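You operate a simulated robot arm through the tools that you are given. There is no shell and no other tool. Be economical: measure what you need, move in short steps, check, and stop when the job is done.

Carry out the task below with a simulated robot arm. There is one attempt and no reset: what you move stays moved.

## Task
Cap the water tank, start the pump unit and open the ballast knob until the cloudy water clears.
Fine: tank cap on before the red switch; shut the ballast knob again; leave the pipe link alone.

The check looks at the end state, three seconds after you hand in, the way a careful person would. Anything else that was tipped, shoved, dropped, spilled or broken makes it a failure. A push-on lid holds only when it is set on centred and level and pressed home; a screw cap is set on level and turned clockwise until tight.

## Robot
A 6-joint arm with a two-finger parallel gripper, fixed in place. Base frame: the origin is at the foot of the arm, x ahead of it, y to its left, z up. Readings come in m, rad, newtons and seconds.
With the tool pointing down near the work surface it reaches from about 0.22 to 0.62 m from the base axis. Its first joint turns from -1.152 to 1.152 rad. Payload 2.7 kg.
The tool frame sits at the grasp point between the pads (the TCP): z along the fingers, y along the line on which they close. The tips reach 0.023 m beyond it. Largest opening 0.094 m; finger width 0.038, thickness 0.01; the body of the gripper, 0.054 by 0.096 m, starts 0.039 m behind the TCP.
Orientation is that of the tool frame in the base frame, as a unit quaternion [x, y, z, w]. With the fingers straight down and closing along the base's y, the tool's x points along the base's -x, its y along +y and its z along -z.

## Interface
- The arm moves only by the tool step_arm. Its argument "increments" is a list of rows, each an object (a shift or turn left out is 0, a gripper value left out holds the last) with "angular": the turn, a rotation vector about the tool's x, y, z in rad, a list of three; "linear": the shift along the tool's x, y, z in m, a list of three; "hand": the finger opening in m, from 0 to 0.094. In form: [{"angular": [ax, ay, az], "linear": [tx, ty, tz], "hand": hand}, ...]. A call has 1 to 8 rows; each row shifts and turns the commanded pose from where the row before left it, along the tool's axes as they then stand. A row lasts 0.2 s, in which the tool goes at most 0.05 m and 0.15 rad; a call with a longer step from one row to the next is refused whole, and so is a gripper value outside its range. Where a pose cannot be reached the arm comes as near as it can. A force on the tool above 60 N (or 10 N above the force at the start of the call, whichever is more), or a blocked arm, ends the call early, and 0.2 s more pass. Each finger travels about 0.045 m/s and halts on what it meets, pressing with about 37 N; the grip force reading is that of the motor and also rises with nothing between the fingers. The clock runs only during rows and for 0.2 s after the last one: add rows that do not move to give the fingers time. The reply holds the time, the measured pose of the TCP, the force on the tool along the base axes, the opening and the grip force, in the units named above and with some noise, and new pictures: "pictures" is both (left out), scene, wrist or none.
- Cameras (640 x 400 px; columns grow to the right, rows downward): "scene" is fixed at [0.0791, -0.4415, 1.3912]; the picture's right is [0.80, -0.61, 0.00], its down [-0.46, -0.61, -0.64] and it looks along [0.39, 0.51, -0.77] (base axes); focal length 364 px, centre (320, 200). "wrist" rides on the gripper at [-0.039, 0, -0.044] in the tool frame; the picture's right is [0.00, -1.00, 0.00], its down [0.97, 0.00, -0.24] and it looks along [0.24, 0.00, 0.97] (tool axes); focal length 218 px, centre (320, 200). There is no depth. A picture from a camera that has moved, and an enlarged one, comes with that camera's place and axes in the base frame and with its lens. The place of the scene camera against the robot may be out by one fixed shift of up to 0.025 m in any direction.
- close_up(camera, box): a new picture of the part [left, top, right, bottom] of that camera's present view, enlarged. No time passes.
- close_job(): hands the job in; it is judged then, once.

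Go step by step. Nothing tells you positions but the pictures and the camera data: compare them with the known pose of the tool, close in by small moves and look again before you grip or let go. The budget is 120 turns and 150 pictures, counting those below and the enlarged ones. Unless the task says otherwise, let go and move clear before handing in, and close with one line.

The tools are called as name(argument=value, ...) on one line, values as JSON. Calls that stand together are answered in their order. step_arm: Moves the arm, as the interface text tells. Its arguments: {"type":"object","properties":{"increments":{"type":"array","items":{"type":"object","properties":{"angular":{"type":"array","items":{"type":"number"}},"linear":{"type":"array","items":{"type":"number"}},"hand":{"type":"number"}}}},"pictures":{"type":"string","enum":["both","scene","wrist","none"]}},"required":["increments"]} The other tools are called the same way: close_up (camera, box) takes an enlarged picture of a part of a camera's view; close_job () hands the job in.

At the start:

```text
clock: 0.0
eef_pos: [0.3235, 0.17, 0.9541]
orientation: [0.0, 1.0, 0.0, 0.0]
force: [0.2, 0.1, 0.0]
gripper_width: 0.0943
finger_force: 0.0
```

scene: 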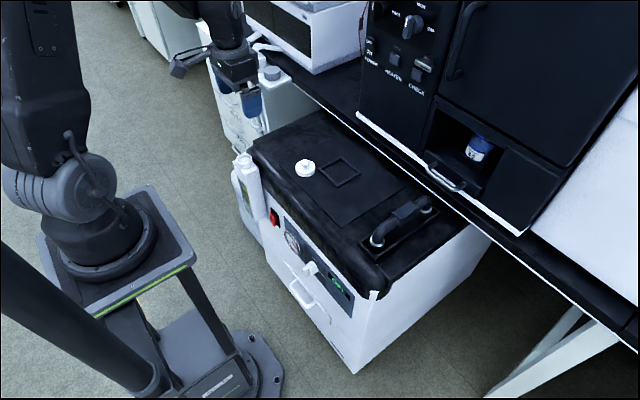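
wrist: 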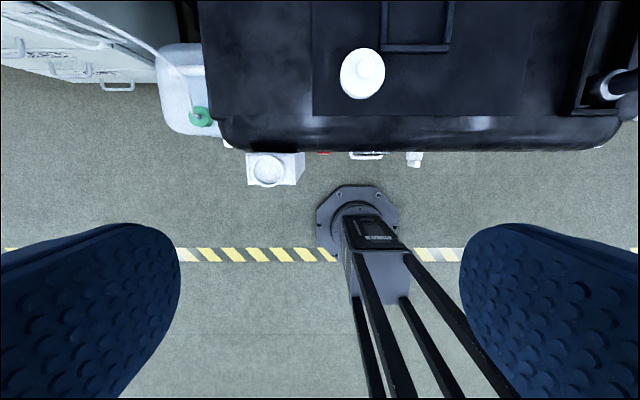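

I see a dark-topped pump unit with a white cap lying on top, a white tank neck at its left side, a red switch, a gauge and a white knob on the front. I'll enlarge these views before moving.

close_up(camera="scene", box=[220, 130, 380, 230])

close_up(camera="scene", box=[250, 200, 410, 300])

close_up(camera="scene", box=[340, 0, 540, 200])

close_up(camera="wrist", box=[140, 30, 440, 200])

```text
4.00 times, centred on (300, 180) of scene
camera zoom: at [0.0791, -0.4415, 1.3912], right [0.8, -0.61, 0.0], down [-0.46, -0.61, -0.64], along [0.39, 0.51, -0.77], focal length 1457 px, centre (400, 280)
```

zoom: 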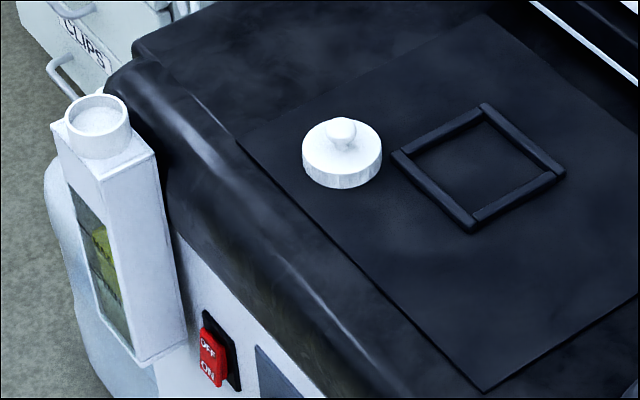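

```text
4.00 times, centred on (330, 250) of scene
camera zoom: at [0.0791, -0.4415, 1.3912], right [0.8, -0.61, 0.0], down [-0.46, -0.61, -0.64], along [0.39, 0.51, -0.77], focal length 1457 px, centre (280, 0)
```

zoom: 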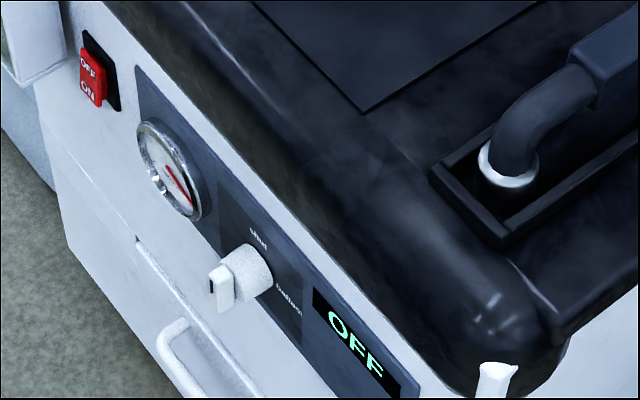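

```text
2.00 times, centred on (440, 100) of scene
camera zoom: at [0.0791, -0.4415, 1.3912], right [0.8, -0.61, 0.0], down [-0.46, -0.61, -0.64], along [0.39, 0.51, -0.77], focal length 728 px, centre (80, 400)
```

zoom: 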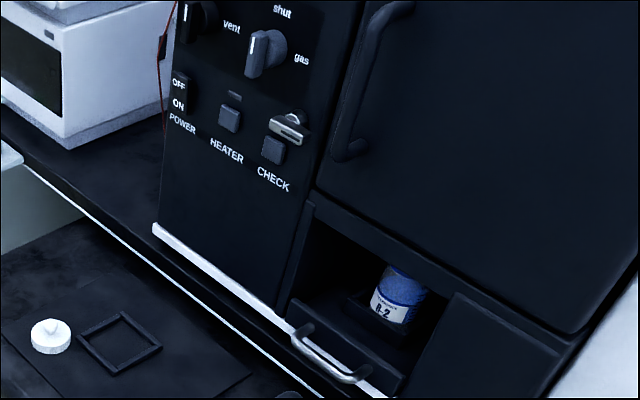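

```text
2.13 times, centred on (290, 115) of wrist
camera zoom: at [0.3626, 0.1699, 0.9982], right [0.0, -1.0, 0.0], down [-0.97, 0.0, 0.24], along [-0.24, 0.0, -0.97], focal length 466 px, centre (384, 381)
```

zoom: 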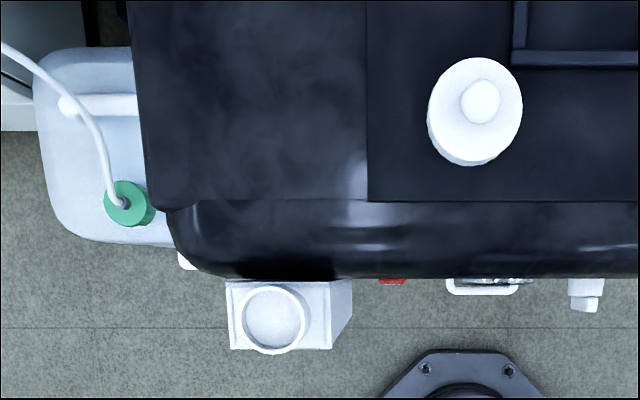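

The cap is at about (0.445, 0.12, 0.72) and the tank neck at about (0.33, 0.24, 0.71). I'll move above the cap to measure it better.

step_arm(increments=[{"linear": [-0.024, -0.01, 0.026]}, {"linear": [-0.024, -0.01, 0.026]}, {"linear": [-0.024, -0.01, 0.026]}, {"linear": [-0.024, -0.01, 0.026]}, {"linear": [-0.024, -0.01, 0.026]}, {}])

```text
clock: 1.4
eef_pos: [0.4493, 0.1209, 0.8236]
orientation: [0.0, 1.0, 0.0, 0.0]
force: [0.6, 0.6, 0.3]
gripper_width: 0.0941
finger_force: 0.0
camera wrist: at [0.4879, 0.1195, 0.8666], right [0.0, -1.0, 0.0], down [-0.97, 0.0, 0.24], along [-0.24, 0.0, -0.97], focal length 218 px, centre (320, 200)
```

scene: 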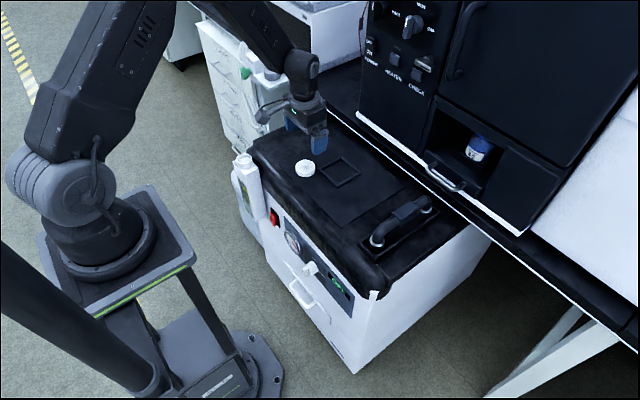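
wrist: 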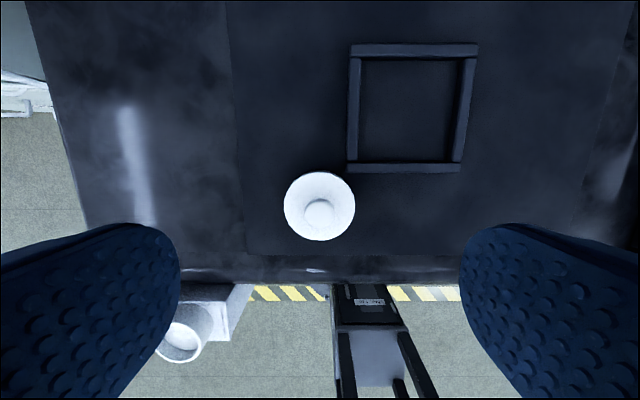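

The cap is at about (0.446, 0.12), roughly 52 mm wide with a knob of about 20 mm. I'll descend partway and take a closer look.

step_arm(increments=[{"linear": [0, 0, 0.02], "hand": 0.06}, {"linear": [0, 0, 0.02]}, {}, {}])

close_up(camera="scene", box=[260, 110, 360, 190])

```text
clock: 2.4
eef_pos: [0.4459, 0.1195, 0.7822]
orientation: [0.0, 1.0, 0.0, -0.001]
force: [-0.2, 0.0, -0.4]
gripper_width: 0.0599
finger_force: 0.2
camera wrist: at [0.4837, 0.1198, 0.8262], right [0.0, -1.0, 0.0], down [-0.97, 0.0, 0.24], along [-0.24, 0.0, -0.97], focal length 218 px, centre (320, 200)
```

scene: 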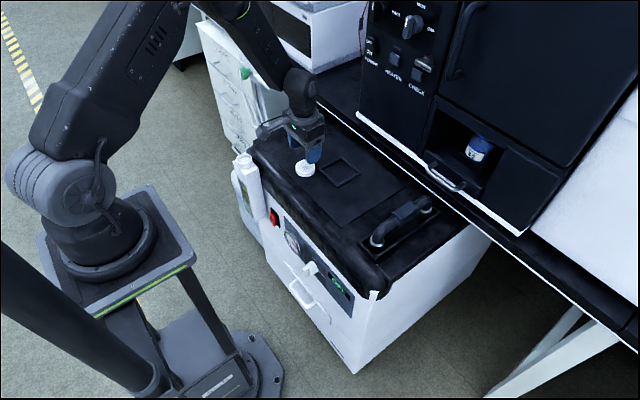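
wrist: 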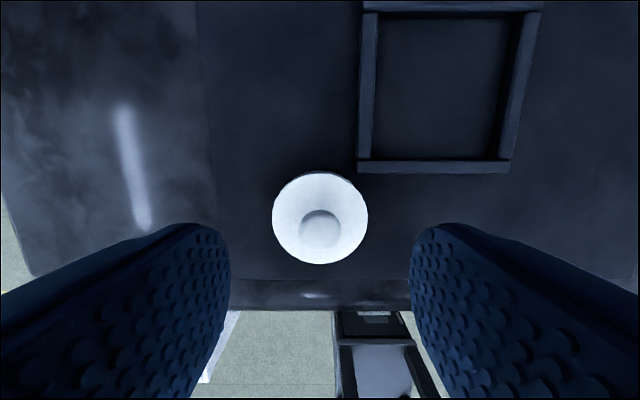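

```text
5.00 times, centred on (310, 150) of scene
camera zoom: at [0.0791, -0.4415, 1.3912], right [0.8, -0.61, 0.0], down [-0.46, -0.61, -0.64], along [0.39, 0.51, -0.77], focal length 1821 px, centre (370, 450)
```

zoom: 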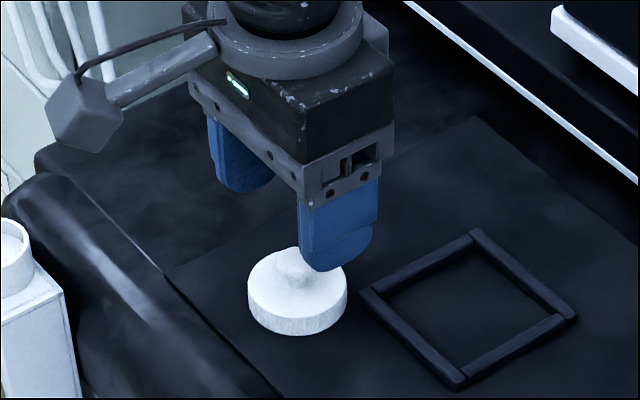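

The cap is well centred under the tool. I'll descend another 28 mm and check the tip height against the knob.

step_arm(increments=[{"linear": [-0.001, 0, 0.014], "hand": 0.05}, {"linear": [0, 0, 0.014]}, {}], pictures="wrist")

close_up(camera="scene", box=[280, 130, 340, 190])

```text
clock: 3.2
eef_pos: [0.4458, 0.1199, 0.7557]
orientation: [0.0, 1.0, 0.0, 0.0]
force: [-0.6, -0.6, 0.4]
gripper_width: 0.0495
finger_force: 0.1
camera wrist: at [0.4848, 0.1199, 0.7983], right [0.0, -1.0, 0.0], down [-0.97, 0.0, 0.24], along [-0.24, 0.0, -0.97], focal length 218 px, centre (320, 200)
```

wrist: 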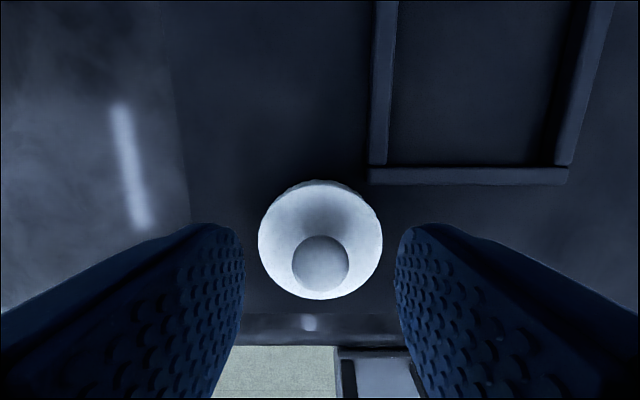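

```text
6.67 times, centred on (310, 160) of scene
camera zoom: at [0.0791, -0.4415, 1.3912], right [0.8, -0.61, 0.0], down [-0.46, -0.61, -0.64], along [0.39, 0.51, -0.77], focal length 2428 px, centre (387, 467)
```

zoom: 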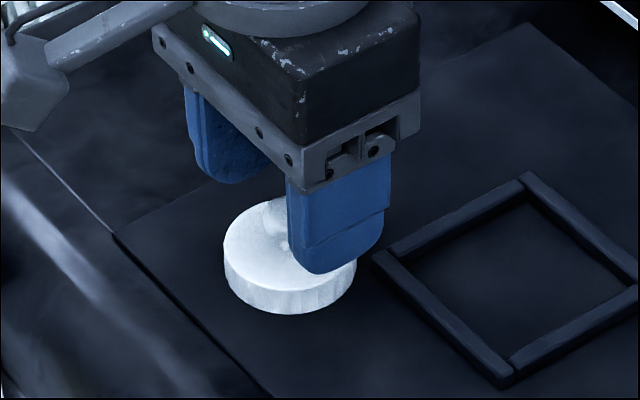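

The knob's top is at about z = 0.735 and the cap's rim at about 0.712. I'll go down 14 mm and close on the knob.

step_arm(increments=[{"linear": [-0.001, 0, 0.014]}, {"hand": 0.0}, {}, {}, {}, {}], pictures="wrist")

close_up(camera="scene", box=[280, 130, 340, 190])

```text
clock: 4.6
eef_pos: [0.4464, 0.1204, 0.7423]
orientation: [0.0, 1.0, -0.001, 0.0]
force: [0.6, -0.8, 0.0]
gripper_width: 0.0171
finger_force: 37.4
camera wrist: at [0.4858, 0.1203, 0.7858], right [0.0, -1.0, 0.0], down [-0.97, 0.0, 0.24], along [-0.24, 0.0, -0.97], focal length 218 px, centre (320, 200)
```

wrist: 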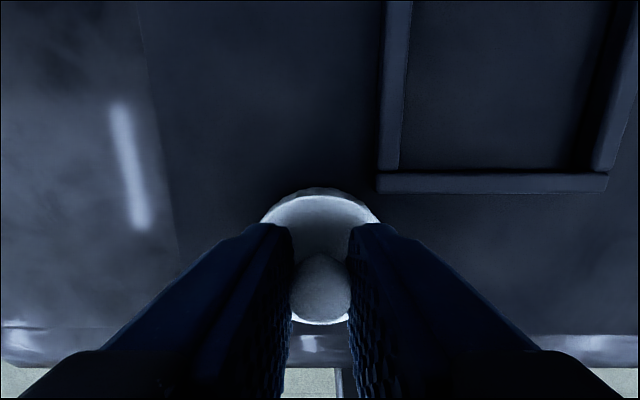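

```text
6.67 times, centred on (310, 160) of scene
camera zoom: at [0.0791, -0.4415, 1.3912], right [0.8, -0.61, 0.0], down [-0.46, -0.61, -0.64], along [0.39, 0.51, -0.77], focal length 2428 px, centre (387, 467)
```

zoom: 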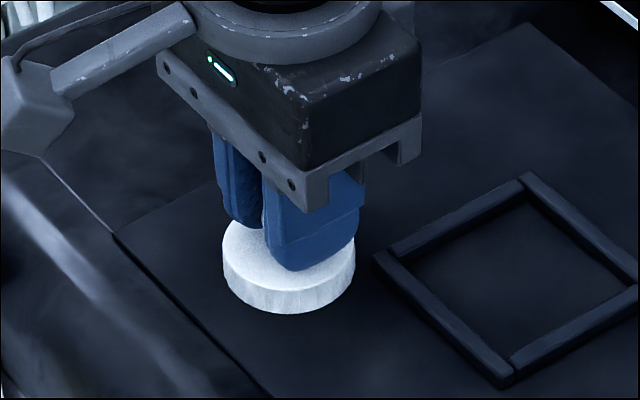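

The knob is held and centred. I'll lift and move near the neck, staying to one side so the neck stays visible.

step_arm(increments=[{"linear": [0, 0, -0.03]}, {"linear": [0, 0, -0.035]}, {"linear": [0.039, 0.02, 0]}, {"linear": [0.039, 0.02, 0]}, {"linear": [0.039, 0.02, 0]}, {}, {}])

```text
clock: 6.2
eef_pos: [0.3267, 0.1801, 0.8099]
orientation: [0.001, 1.0, 0.0, 0.001]
force: [-0.7, 0.2, -0.5]
gripper_width: 0.0168
finger_force: 37.3
camera wrist: at [0.3653, 0.1799, 0.854], right [0.0, -1.0, 0.0], down [-0.97, 0.0, 0.24], along [-0.24, 0.0, -0.97], focal length 218 px, centre (320, 200)
```

scene: 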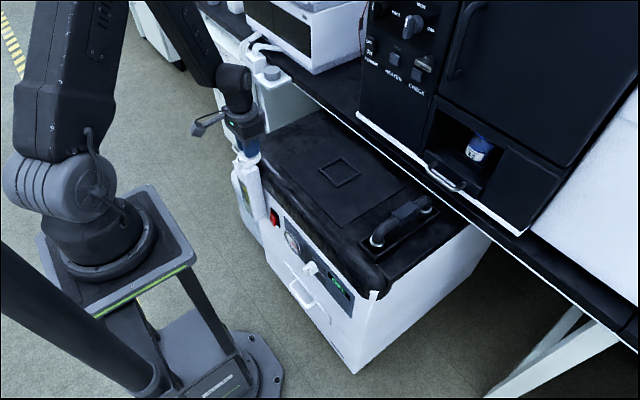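
wrist: 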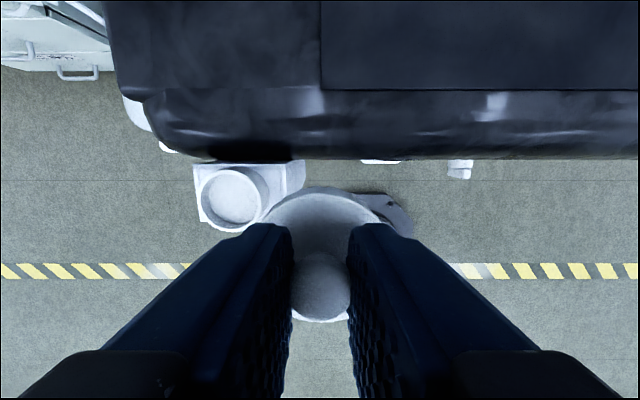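

close_up(camera="wrist", box=[170, 140, 330, 240])

close_up(camera="scene", box=[210, 110, 290, 240])

```text
4.00 times, centred on (250, 190) of wrist
camera zoom: at [0.3653, 0.1799, 0.854], right [0.0, -1.0, 0.0], down [-0.97, 0.0, 0.24], along [-0.24, 0.0, -0.97], focal length 873 px, centre (600, 240)
```

zoom: 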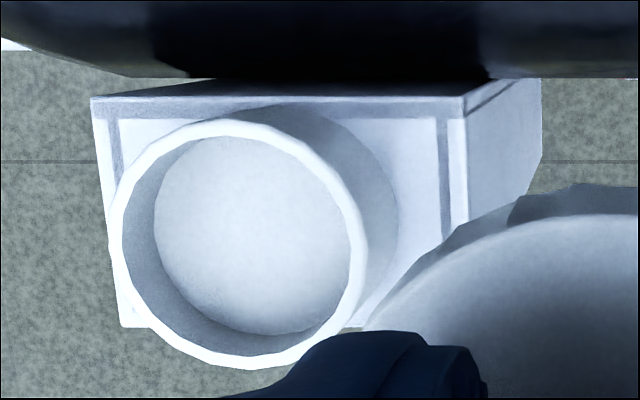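

```text
3.08 times, centred on (250, 175) of scene
camera zoom: at [0.0791, -0.4415, 1.3912], right [0.8, -0.61, 0.0], down [-0.46, -0.61, -0.64], along [0.39, 0.51, -0.77], focal length 1120 px, centre (535, 277)
```

zoom: 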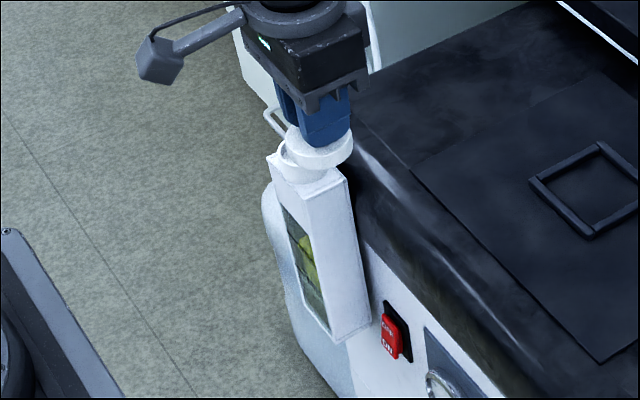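

The neck is smooth, so this looks like a push-on fit. Its rim centre is about 4 mm in +x and 60 mm in +y from the TCP, so I'll move above it and lower partway.

step_arm(increments=[{"linear": [-0.002, 0.03, 0]}, {"linear": [-0.0018, 0.0297, 0]}, {"linear": [0, 0, 0.015]}, {"linear": [0, 0, 0.015]}, {}, {}])

close_up(camera="scene", box=[210, 120, 290, 180])

close_up(camera="wrist", box=[240, 150, 400, 350])

```text
clock: 7.6
eef_pos: [0.3312, 0.2403, 0.7796]
orientation: [0.0, 1.0, 0.001, 0.001]
force: [-0.1, -0.3, 0.1]
gripper_width: 0.0167
finger_force: 36.5
camera wrist: at [0.3709, 0.2401, 0.8224], right [0.0, -1.0, 0.0], down [-0.97, 0.0, 0.24], along [-0.24, 0.0, -0.97], focal length 218 px, centre (320, 200)
```

scene: 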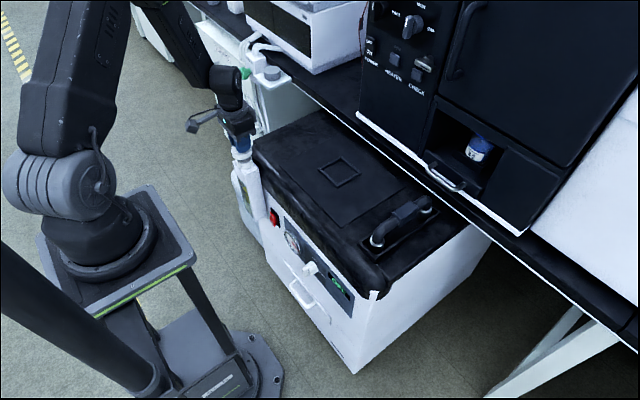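
wrist: 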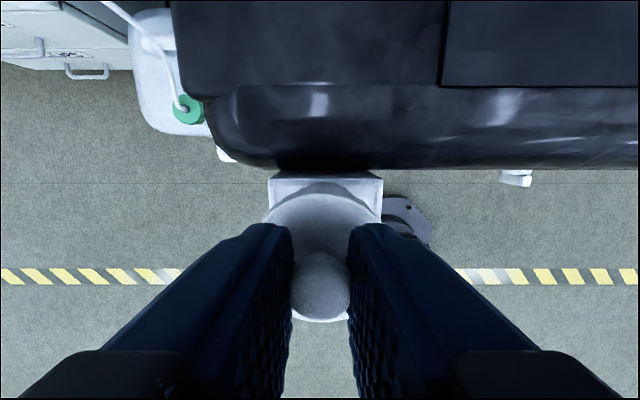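

```text
6.67 times, centred on (250, 150) of scene
camera zoom: at [0.0791, -0.4415, 1.3912], right [0.8, -0.61, 0.0], down [-0.46, -0.61, -0.64], along [0.39, 0.51, -0.77], focal length 2428 px, centre (787, 533)
```

zoom: 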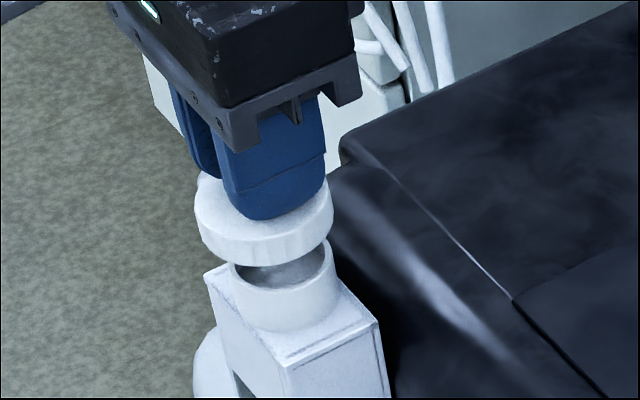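

```text
2.00 times, centred on (320, 250) of wrist
camera zoom: at [0.3709, 0.2401, 0.8224], right [0.0, -1.0, 0.0], down [-0.97, 0.0, 0.24], along [-0.24, 0.0, -0.97], focal length 436 px, centre (320, 100)
```

zoom: 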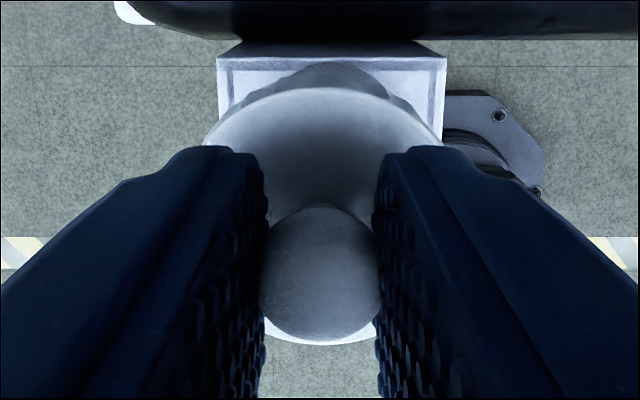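

The cap looks slightly off to one side (the neck may be about 3 mm towards -y). I'll zoom in to refine before lowering.

close_up(camera="wrist", box=[260, 160, 400, 240])

close_up(camera="scene", box=[225, 135, 265, 165])

```text
4.57 times, centred on (330, 200) of wrist
camera zoom: at [0.3709, 0.2401, 0.8224], right [0.0, -1.0, 0.0], down [-0.97, 0.0, 0.24], along [-0.24, 0.0, -0.97], focal length 998 px, centre (274, 200)
```

zoom: 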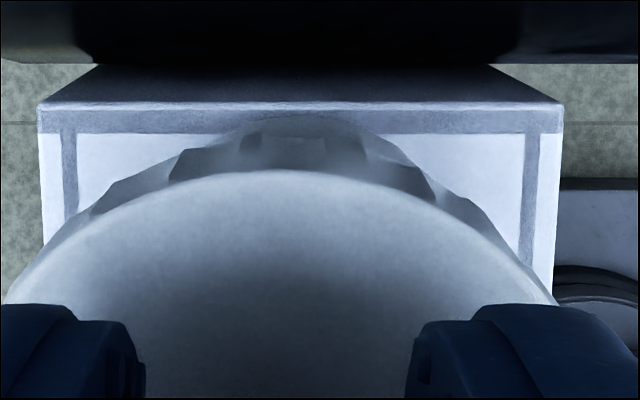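

```text
13.33 times, centred on (245, 150) of scene
camera zoom: at [0.0791, -0.4415, 1.3912], right [0.8, -0.61, 0.0], down [-0.46, -0.61, -0.64], along [0.39, 0.51, -0.77], focal length 4856 px, centre (1320, 867)
```

zoom: 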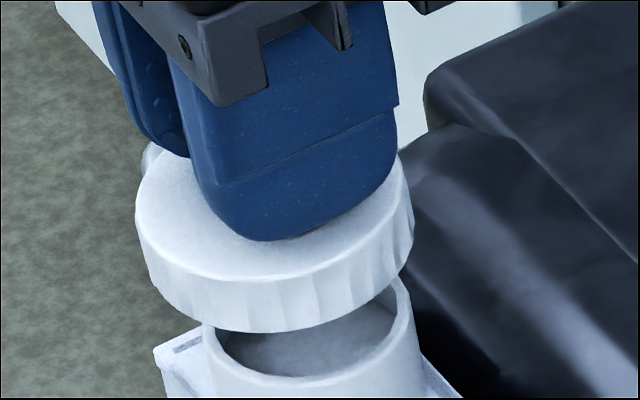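

The refined estimate says to shift the cap +3.6 mm in x and -2.6 mm in y. I'll apply that and look again.

step_arm(increments=[{"linear": [-0.0036, -0.0026, 0.0]}, {}], pictures="none")

close_up(camera="wrist", box=[260, 160, 400, 240])

close_up(camera="scene", box=[225, 140, 265, 170])

```text
clock: 8.2
eef_pos: [0.3346, 0.2368, 0.7787]
orientation: [0.0, 1.0, 0.0, 0.001]
force: [0.9, 0.3, 0.2]
gripper_width: 0.017
finger_force: 37.4
```

```text
4.57 times, centred on (330, 200) of wrist
camera zoom: at [0.374, 0.2369, 0.8222], right [0.0, -1.0, 0.0], down [-0.97, 0.0, 0.24], along [-0.24, 0.0, -0.97], focal length 998 px, centre (274, 200)
```

zoom: 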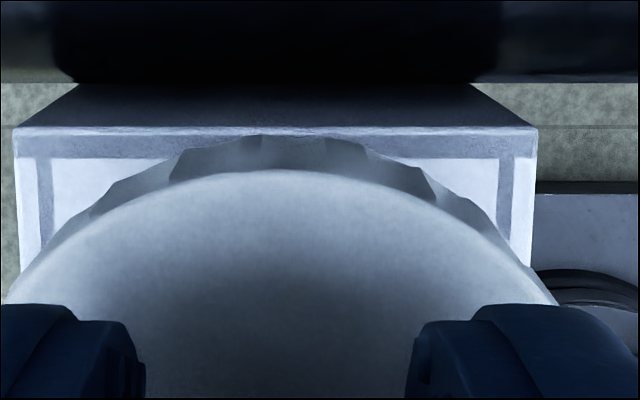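

```text
13.33 times, centred on (245, 155) of scene
camera zoom: at [0.0791, -0.4415, 1.3912], right [0.8, -0.61, 0.0], down [-0.46, -0.61, -0.64], along [0.39, 0.51, -0.77], focal length 4856 px, centre (1320, 800)
```

zoom: 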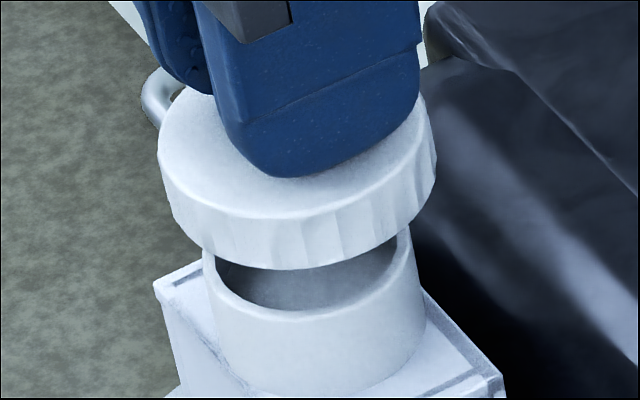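

The cap and neck now line up in both views. I'll lower 12 mm in small steps and check for force.

step_arm(increments=[{"linear": [0, 0, 0.004]}, {"linear": [0, 0, 0.004]}, {"linear": [0, 0, 0.003]}, {}], pictures="none")

close_up(camera="scene", box=[225, 140, 265, 170])

```text
clock: 9.2
eef_pos: [0.3342, 0.2372, 0.7681]
orientation: [0.0, 1.0, 0.0, 0.001]
force: [0.5, 0.6, 0.6]
gripper_width: 0.0168
finger_force: 37.2
```

```text
13.33 times, centred on (245, 155) of scene
camera zoom: at [0.0791, -0.4415, 1.3912], right [0.8, -0.61, 0.0], down [-0.46, -0.61, -0.64], along [0.39, 0.51, -0.77], focal length 4856 px, centre (1320, 800)
```

zoom: 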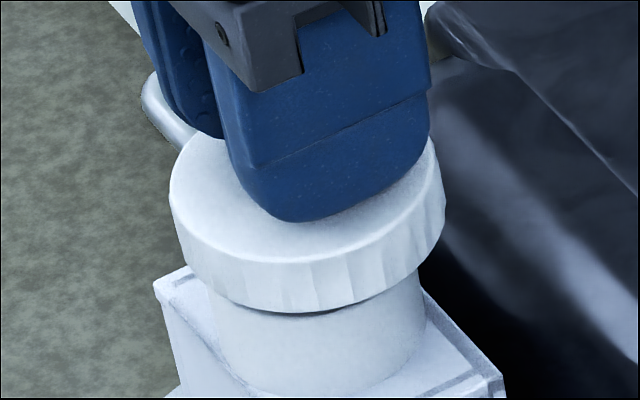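

The cap is right at the rim and looks centred. I'll continue down gently and watch the force.

step_arm(increments=[{"linear": [0, 0, 0.003]}, {"linear": [0, 0, 0.002]}, {}], pictures="none")

close_up(camera="scene", box=[225, 140, 265, 170])

```text
clock: 10.0
eef_pos: [0.3353, 0.2365, 0.7615]
orientation: [0.0, 1.0, 0.0, 0.0]
force: [-0.1, -0.1, 0.5]
gripper_width: 0.0169
finger_force: 37.5
```

```text
13.33 times, centred on (245, 155) of scene
camera zoom: at [0.0791, -0.4415, 1.3912], right [0.8, -0.61, 0.0], down [-0.46, -0.61, -0.64], along [0.39, 0.51, -0.77], focal length 4856 px, centre (1320, 800)
```

zoom: 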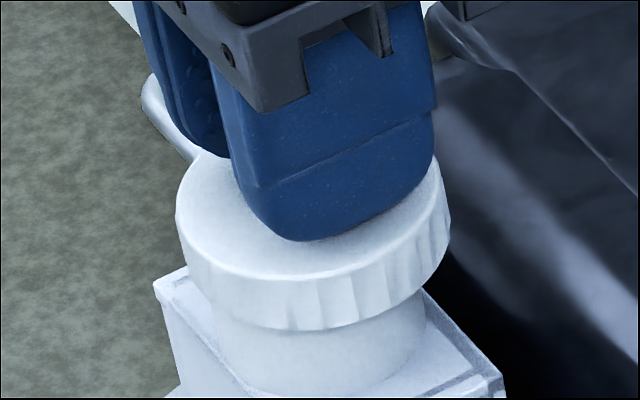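

There's no contact force yet, so the cap may be sliding over the neck freely. I'll continue.

step_arm(increments=[{"linear": [0, 0, 0.002]}, {"linear": [0, 0, 0.002]}, {}], pictures="none")

close_up(camera="scene", box=[225, 140, 265, 170])

```text
clock: 10.8
eef_pos: [0.335, 0.2367, 0.7571]
orientation: [0.0, 1.0, 0.001, 0.0]
force: [0.9, 0.5, -0.3]
gripper_width: 0.0171
finger_force: 37.2
```

```text
13.33 times, centred on (245, 155) of scene
camera zoom: at [0.0791, -0.4415, 1.3912], right [0.8, -0.61, 0.0], down [-0.46, -0.61, -0.64], along [0.39, 0.51, -0.77], focal length 4856 px, centre (1320, 800)
```

zoom: 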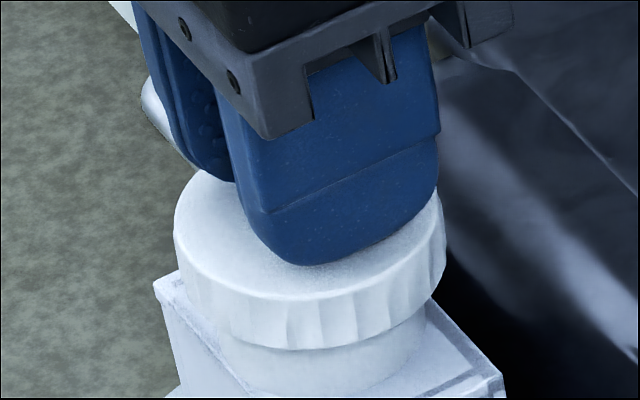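

It's still free, with the cap now over the neck. I'll keep lowering in small steps until a press force shows.

step_arm(increments=[{"linear": [0, 0, 0.002]}, {"linear": [0, 0, 0.002]}, {}], pictures="none")

close_up(camera="scene", box=[225, 140, 265, 170])

```text
clock: 11.6
eef_pos: [0.3351, 0.2357, 0.7519]
orientation: [0.0, 1.0, 0.001, 0.0]
force: [-2.9, 1.6, -0.4]
gripper_width: 0.0172
finger_force: 37.4
```

```text
13.33 times, centred on (245, 155) of scene
camera zoom: at [0.0791, -0.4415, 1.3912], right [0.8, -0.61, 0.0], down [-0.46, -0.61, -0.64], along [0.39, 0.51, -0.77], focal length 4856 px, centre (1320, 800)
```

zoom: 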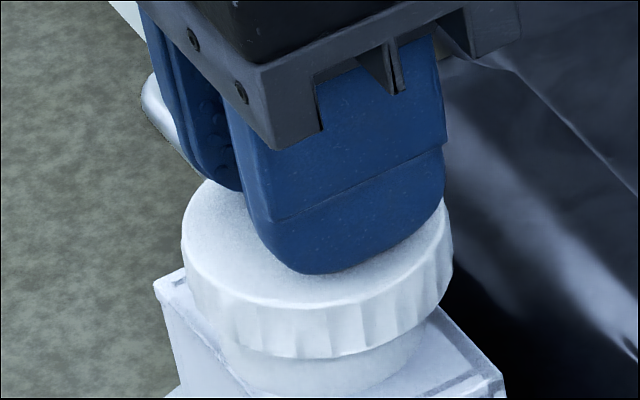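

A small side force of (-2.9, +1.6) N suggests the cap sits about 1 mm too far towards +x/-y. I'll ease it back and continue down.

step_arm(increments=[{"linear": [0.001, 0.0006, 0]}, {"linear": [0, 0, 0.002]}, {"linear": [0, 0, 0.002]}, {}], pictures="none")

close_up(camera="scene", box=[225, 140, 265, 170])

```text
clock: 12.6
eef_pos: [0.3345, 0.237, 0.7487]
orientation: [-0.001, 1.0, -0.001, -0.002]
force: [-13.8, -9.1, 15.6]
gripper_width: 0.0173
finger_force: 37.3
```

```text
13.33 times, centred on (245, 155) of scene
camera zoom: at [0.0787, -0.4418, 1.3912], right [0.8, -0.61, 0.0], down [-0.46, -0.61, -0.64], along [0.39, 0.51, -0.76], focal length 4856 px, centre (1320, 800)
```

zoom: 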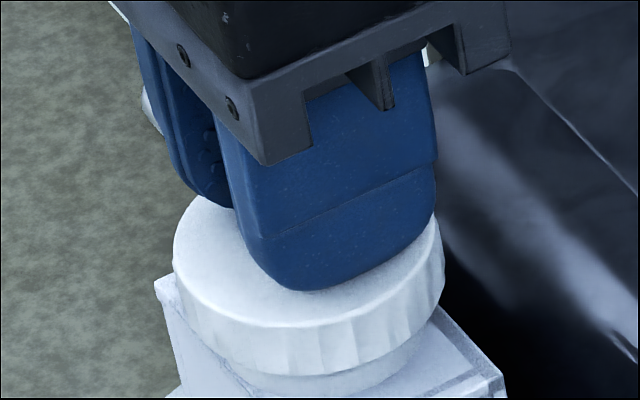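

The cap is almost home with 16 N upward, plus a side load of (-14, -9) N. I'll relieve the side load and then press further.

step_arm(increments=[{"linear": [0.001, -0.0006, 0]}, {}, {}], pictures="none")

```text
clock: 13.4
eef_pos: [0.3332, 0.2371, 0.7499]
orientation: [0.0, 1.0, -0.001, -0.001]
force: [-18.6, -6.8, 11.4]
gripper_width: 0.0167
finger_force: 36.9
```

The side load hasn't changed much, so it's probably from seating friction. I'll press another 2 mm and read it again.

step_arm(increments=[{"linear": [0, 0, 0.0015]}, {"linear": [0, 0, 0.0015]}, {}], pictures="none")

close_up(camera="scene", box=[225, 140, 265, 170])

close_up(camera="wrist", box=[240, 160, 400, 340])

```text
clock: 14.3
eef_pos: [0.3359, 0.2376, 0.748]
orientation: [0.0, 1.0, -0.001, 0.0]
force: [-4.6, -4.5, 10.4]
gripper_width: 0.0172
finger_force: 37.2
stopped in row 3: the force on the tool passed its limit (the readings are from after the stop); the commanded pose is now the measured one
```

```text
13.33 times, centred on (245, 155) of scene
camera zoom: at [0.0789, -0.4416, 1.3912], right [0.8, -0.61, 0.0], down [-0.46, -0.61, -0.64], along [0.39, 0.51, -0.77], focal length 4856 px, centre (1320, 800)
```

zoom: 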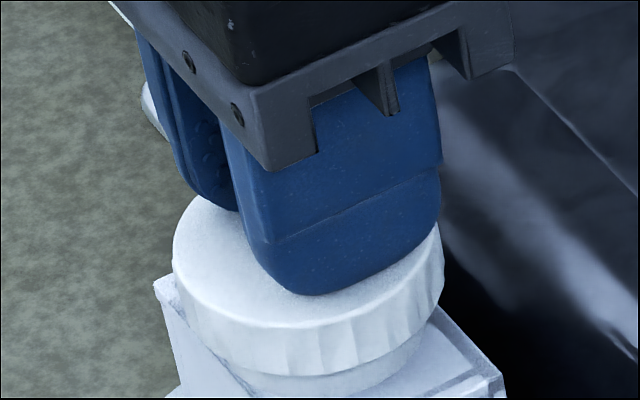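

```text
2.22 times, centred on (320, 250) of wrist
camera zoom: at [0.3736, 0.237, 0.792], right [0.0, -1.0, 0.0], down [-0.97, 0.0, 0.24], along [-0.24, 0.0, -0.97], focal length 485 px, centre (320, 89)
```

zoom: 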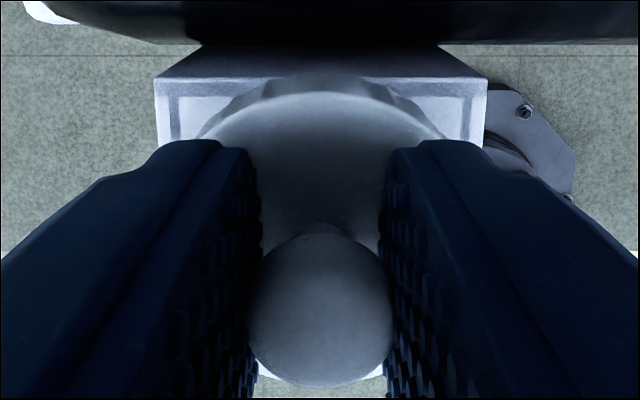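

The cap has hit a hard stop and sits level. In case it is threaded, I'll turn it clockwise a bit and see whether it sinks or resists.

step_arm(increments=[{"angular": [0, 0, 0.14]}, {"angular": [0, 0, 0.14]}, {"angular": [0, 0, 0.14]}, {"angular": [0, 0, 0.14]}, {}], pictures="none")

close_up(camera="scene", box=[225, 140, 265, 170])

```text
clock: 15.2
eef_pos: [0.3359, 0.2352, 0.7481]
orientation: [0.237, 0.972, -0.003, -0.002]
force: [-2.5, -8.5, 10.7]
gripper_width: 0.018
finger_force: 36.8
stopped in row 4: the force on the tool passed its limit (the readings are from after the stop); the commanded pose is now the measured one
```

```text
13.33 times, centred on (245, 155) of scene
camera zoom: at [0.079, -0.4417, 1.3912], right [0.8, -0.61, 0.0], down [-0.46, -0.61, -0.64], along [0.39, 0.51, -0.77], focal length 4856 px, centre (1320, 800)
```

zoom: 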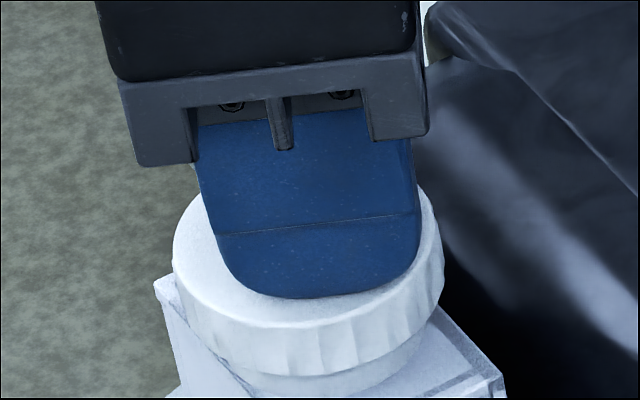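

The ribs didn't move, so the cap is fixed on the neck and the fingers slipped round the knob. I'll let go, rise and inspect it.

step_arm(increments=[{"hand": 0.05}, {}, {}, {}, {"linear": [0, 0, -0.03]}, {"linear": [0, 0, -0.04]}, {}], pictures="wrist")

close_up(camera="scene", box=[220, 140, 280, 180])

```text
clock: 16.8
eef_pos: [0.3369, 0.2384, 0.8193]
orientation: [0.238, 0.971, -0.002, -0.002]
force: [0.0, 0.8, 0.6]
gripper_width: 0.0498
finger_force: 0.0
camera wrist: at [0.3718, 0.2202, 0.8632], right [-0.46, -0.89, 0.01], down [-0.86, 0.45, 0.24], along [-0.22, 0.11, -0.97], focal length 218 px, centre (320, 200)
```

wrist: 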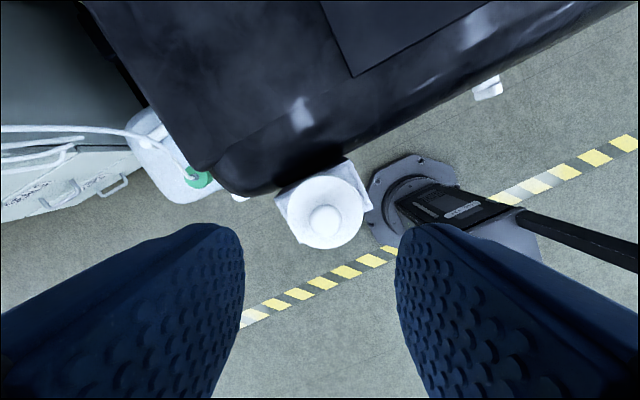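

```text
10.00 times, centred on (250, 160) of scene
camera zoom: at [0.0791, -0.4415, 1.3912], right [0.8, -0.61, 0.0], down [-0.46, -0.61, -0.64], along [0.39, 0.51, -0.77], focal length 3642 px, centre (1020, 600)
```

zoom: 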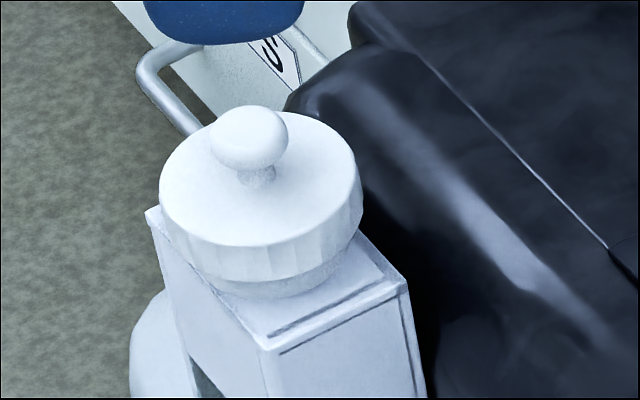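

The cap is on, level and seated. Next is the red switch at about (0.353, 0.162, 0.533). I'll undo the yaw, then move back and tilt the tool forward to face the front panel.

step_arm(increments=[{"angular": [0, 0, -0.12], "linear": [0, 0, -0.01]}, {"angular": [0, 0, -0.12], "linear": [0, 0, -0.01]}, {"angular": [0, 0, -0.12], "linear": [0, 0, -0.01]}, {"angular": [0, 0, -0.12]}, {"linear": [0.03, -0.035, 0]}, {"linear": [0.03, -0.035, 0]}, {}], pictures="none")

```text
clock: 18.4
eef_pos: [0.2803, 0.165, 0.8532]
orientation: [-0.001, 1.0, -0.002, -0.001]
force: [-0.7, 0.4, 0.4]
gripper_width: 0.05
finger_force: 0.0
```

The tool is clear of the tank and straight again. I'll tilt it forward by about 0.9 rad in place and check the result.

step_arm(increments=[{"angular": [0, -0.14, 0], "hand": 0.0}, {"angular": [0, -0.14, 0]}, {"angular": [0, -0.14, 0]}, {"angular": [0, -0.14, 0]}, {"angular": [0, -0.14, 0]}, {"angular": [0, -0.14, 0]}, {}])

```text
clock: 20.0
eef_pos: [0.3055, 0.1604, 0.853]
orientation: [-0.003, 0.945, -0.034, 0.326]
force: [-0.3, -1.0, 0.0]
gripper_width: 0.0
finger_force: 37.1
out of reach, approached as far as the arm can: row 1, 2, 3, 6
camera wrist: at [0.3089, 0.1638, 0.9115], right [-0.02, -1.0, 0.07], down [-0.91, -0.01, -0.41], along [0.41, -0.07, -0.91], focal length 218 px, centre (320, 200)
```

scene: 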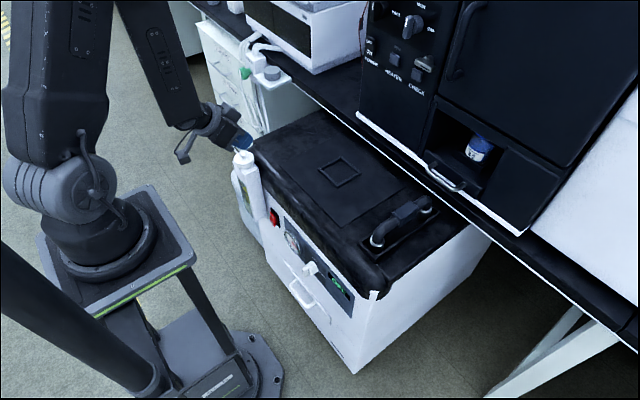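
wrist: 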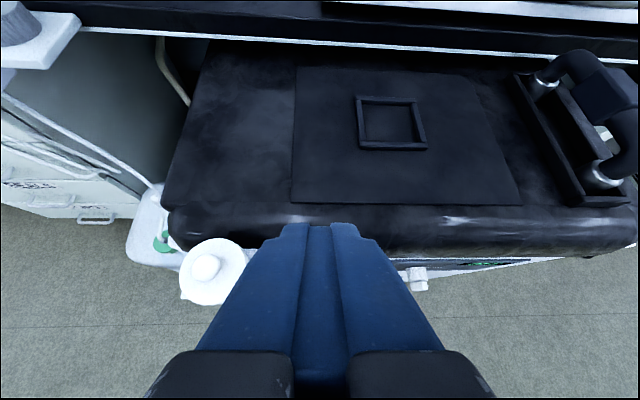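

The forward tilt is limited at this height (38°), and lower down the arm should have more room. I'll descend in front of the panel and watch the pose.

step_arm(increments=[{"linear": [0.0298, -0.008, 0.0267]}, {"linear": [0.0298, -0.008, 0.0267]}, {"linear": [0.0298, -0.008, 0.0267]}, {"linear": [0.0298, -0.008, 0.0267]}, {"linear": [0.0298, -0.008, 0.0267]}, {}])

```text
clock: 21.4
eef_pos: [0.3849, 0.1573, 0.7557]
orientation: [-0.007, 0.946, -0.044, 0.322]
force: [-0.1, -0.8, -0.1]
gripper_width: 0.0
finger_force: 37.3
out of reach, approached as far as the arm can: row 1, 2, 3, 4, 5
camera wrist: at [0.3892, 0.1625, 0.813], right [-0.01, -1.0, 0.09], down [-0.92, -0.02, -0.4], along [0.4, -0.09, -0.91], focal length 218 px, centre (320, 200)
```

scene: 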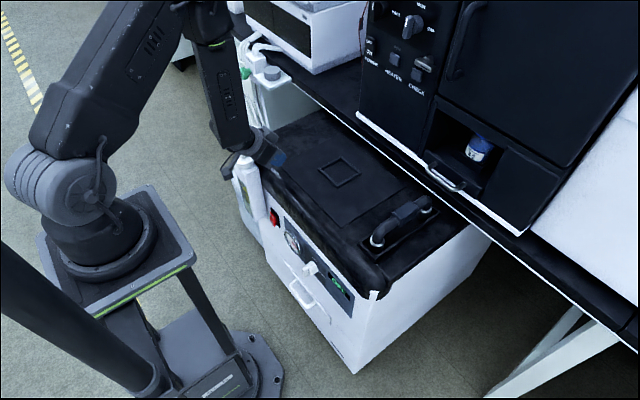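
wrist: 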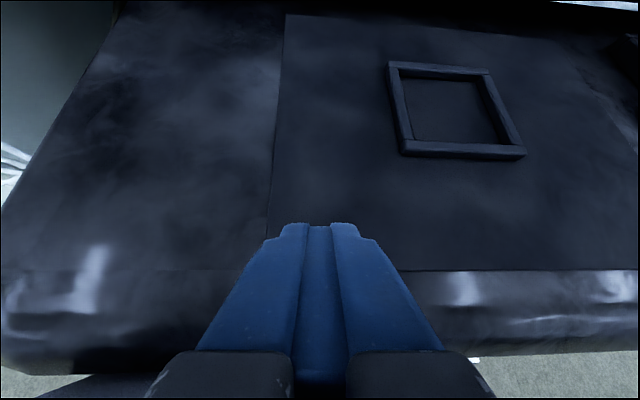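

The arm couldn't follow that pose and drifted forward over the unit, though nothing was touched. I'll retrace the move straight away and use a smaller tilt.

step_arm(increments=[{"linear": [-0.0298, 0.008, -0.0267]}, {"linear": [-0.0298, 0.008, -0.0267]}, {"linear": [-0.0298, 0.008, -0.0267]}, {"linear": [-0.0298, 0.008, -0.0267]}, {"linear": [-0.0298, 0.008, -0.0267]}, {}, {"angular": [0, 0.14, 0]}, {"angular": [0, 0.14, 0]}])

close_up(camera="scene", box=[220, 130, 300, 190])

```text
clock: 23.2
eef_pos: [0.4172, 0.2106, 0.9493]
orientation: [0.001, 0.981, -0.033, 0.192]
force: [0.0, -0.2, -0.2]
gripper_width: 0.0
finger_force: 37.1
camera wrist: at [0.4366, 0.2138, 1.0043], right [-0.02, -1.0, 0.06], down [-0.99, 0.01, -0.14], along [0.14, -0.06, -0.99], focal length 218 px, centre (320, 200)
```

scene: 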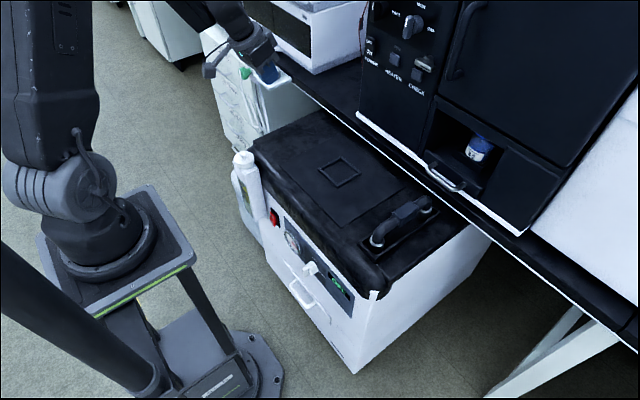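
wrist: 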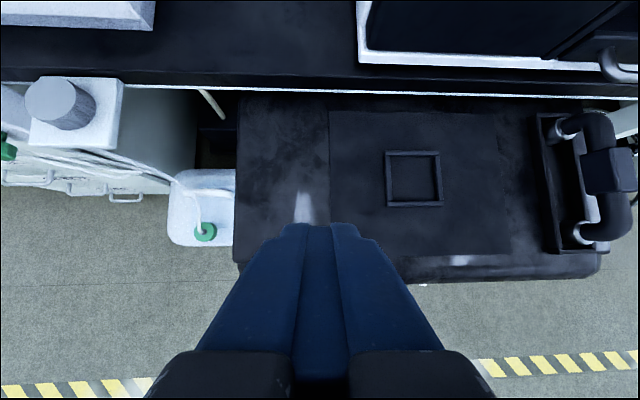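

```text
6.67 times, centred on (260, 160) of scene
camera zoom: at [0.0791, -0.4415, 1.3912], right [0.8, -0.61, 0.0], down [-0.46, -0.61, -0.64], along [0.39, 0.51, -0.77], focal length 2428 px, centre (720, 467)
```

zoom: 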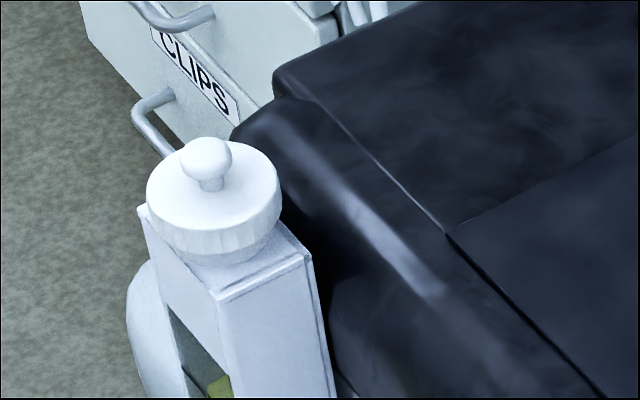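

The cap is undisturbed and level. I'll straighten the tool to point down and move to a spot in front of the panel, descending with it vertical.

step_arm(increments=[{"angular": [-0.022, 0.129, 0]}, {"angular": [-0.022, 0.129, 0]}, {"angular": [-0.022, 0.129, 0]}, {"linear": [0.036, -0.024, 0.015]}, {"linear": [0.036, -0.024, 0.015]}, {"linear": [0.036, -0.024, 0.015]}, {"linear": [0.036, -0.024, 0.015]}, {}], pictures="none")

```text
clock: 25.0
eef_pos: [0.273, 0.1139, 0.8911]
orientation: [0.002, 1.0, 0.001, 0.001]
force: [-0.7, 0.3, -0.5]
gripper_width: 0.0
finger_force: 36.9
```

The tool is vertical at (0.273, 0.114, 0.89). I'll descend straight in front of the panel.

step_arm(increments=[{"linear": [0, 0, 0.045]}, {"linear": [0, 0, 0.045]}, {"linear": [0, 0, 0.045]}, {"linear": [0, 0, 0.045]}, {"linear": [0, 0, 0.045]}, {"linear": [0, 0, 0.04]}, {}])

```text
clock: 26.6
eef_pos: [0.2748, 0.1173, 0.6243]
orientation: [0.002, 1.0, 0.001, 0.0]
force: [0.4, -0.4, -1.1]
gripper_width: 0.0
finger_force: 36.4
camera wrist: at [0.3136, 0.1174, 0.6669], right [0.0, -1.0, 0.0], down [-0.97, 0.0, 0.24], along [-0.24, 0.0, -0.97], focal length 218 px, centre (320, 200)
```

scene: 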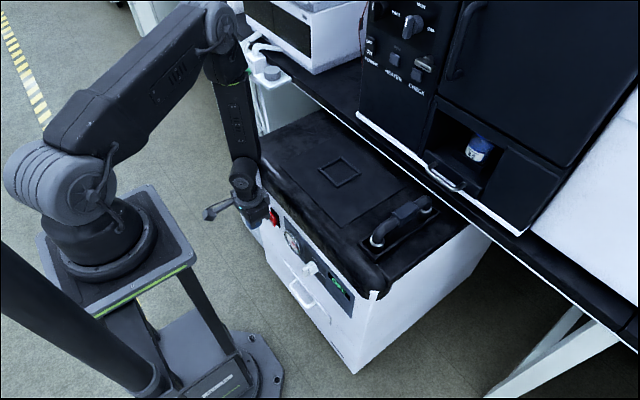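
wrist: 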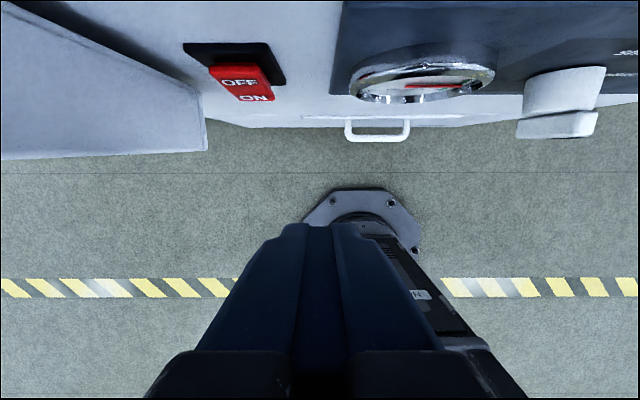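

The switch is clear in view. I'll try a forward tilt here in small steps to see how much the arm allows.

step_arm(increments=[{"angular": [0, -0.13, 0]}, {"angular": [0, -0.13, 0]}, {"angular": [0, -0.13, 0]}, {}])

```text
clock: 27.6
eef_pos: [0.287, 0.0997, 0.6261]
orientation: [-0.002, 0.99, -0.04, 0.136]
force: [-0.3, -0.1, -0.3]
gripper_width: 0.0
finger_force: 37.7
out of reach, approached as far as the arm can: row 1, 2
camera wrist: at [0.3132, 0.1039, 0.678], right [-0.01, -1.0, 0.08], down [-1.0, 0.0, -0.03], along [0.03, -0.08, -1.0], focal length 218 px, centre (320, 200)
```

scene: 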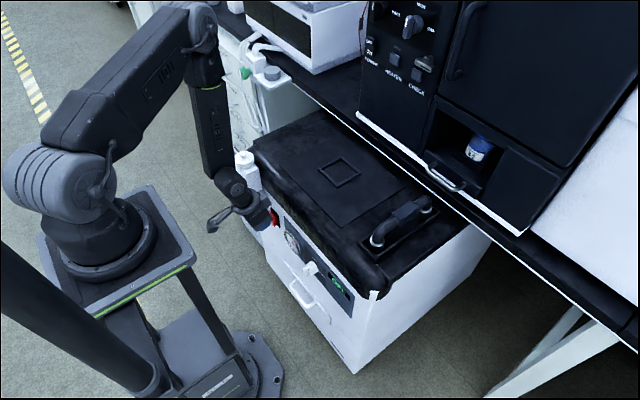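
wrist: 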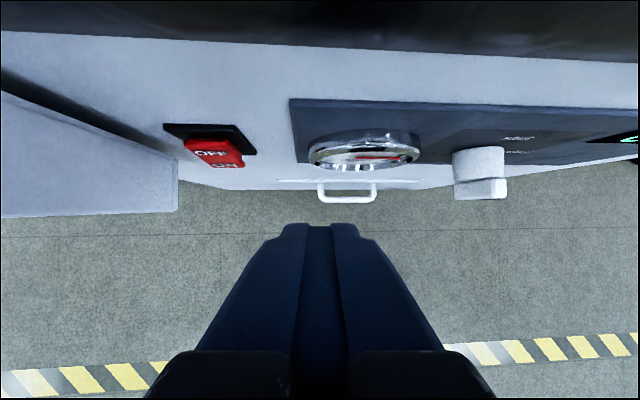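

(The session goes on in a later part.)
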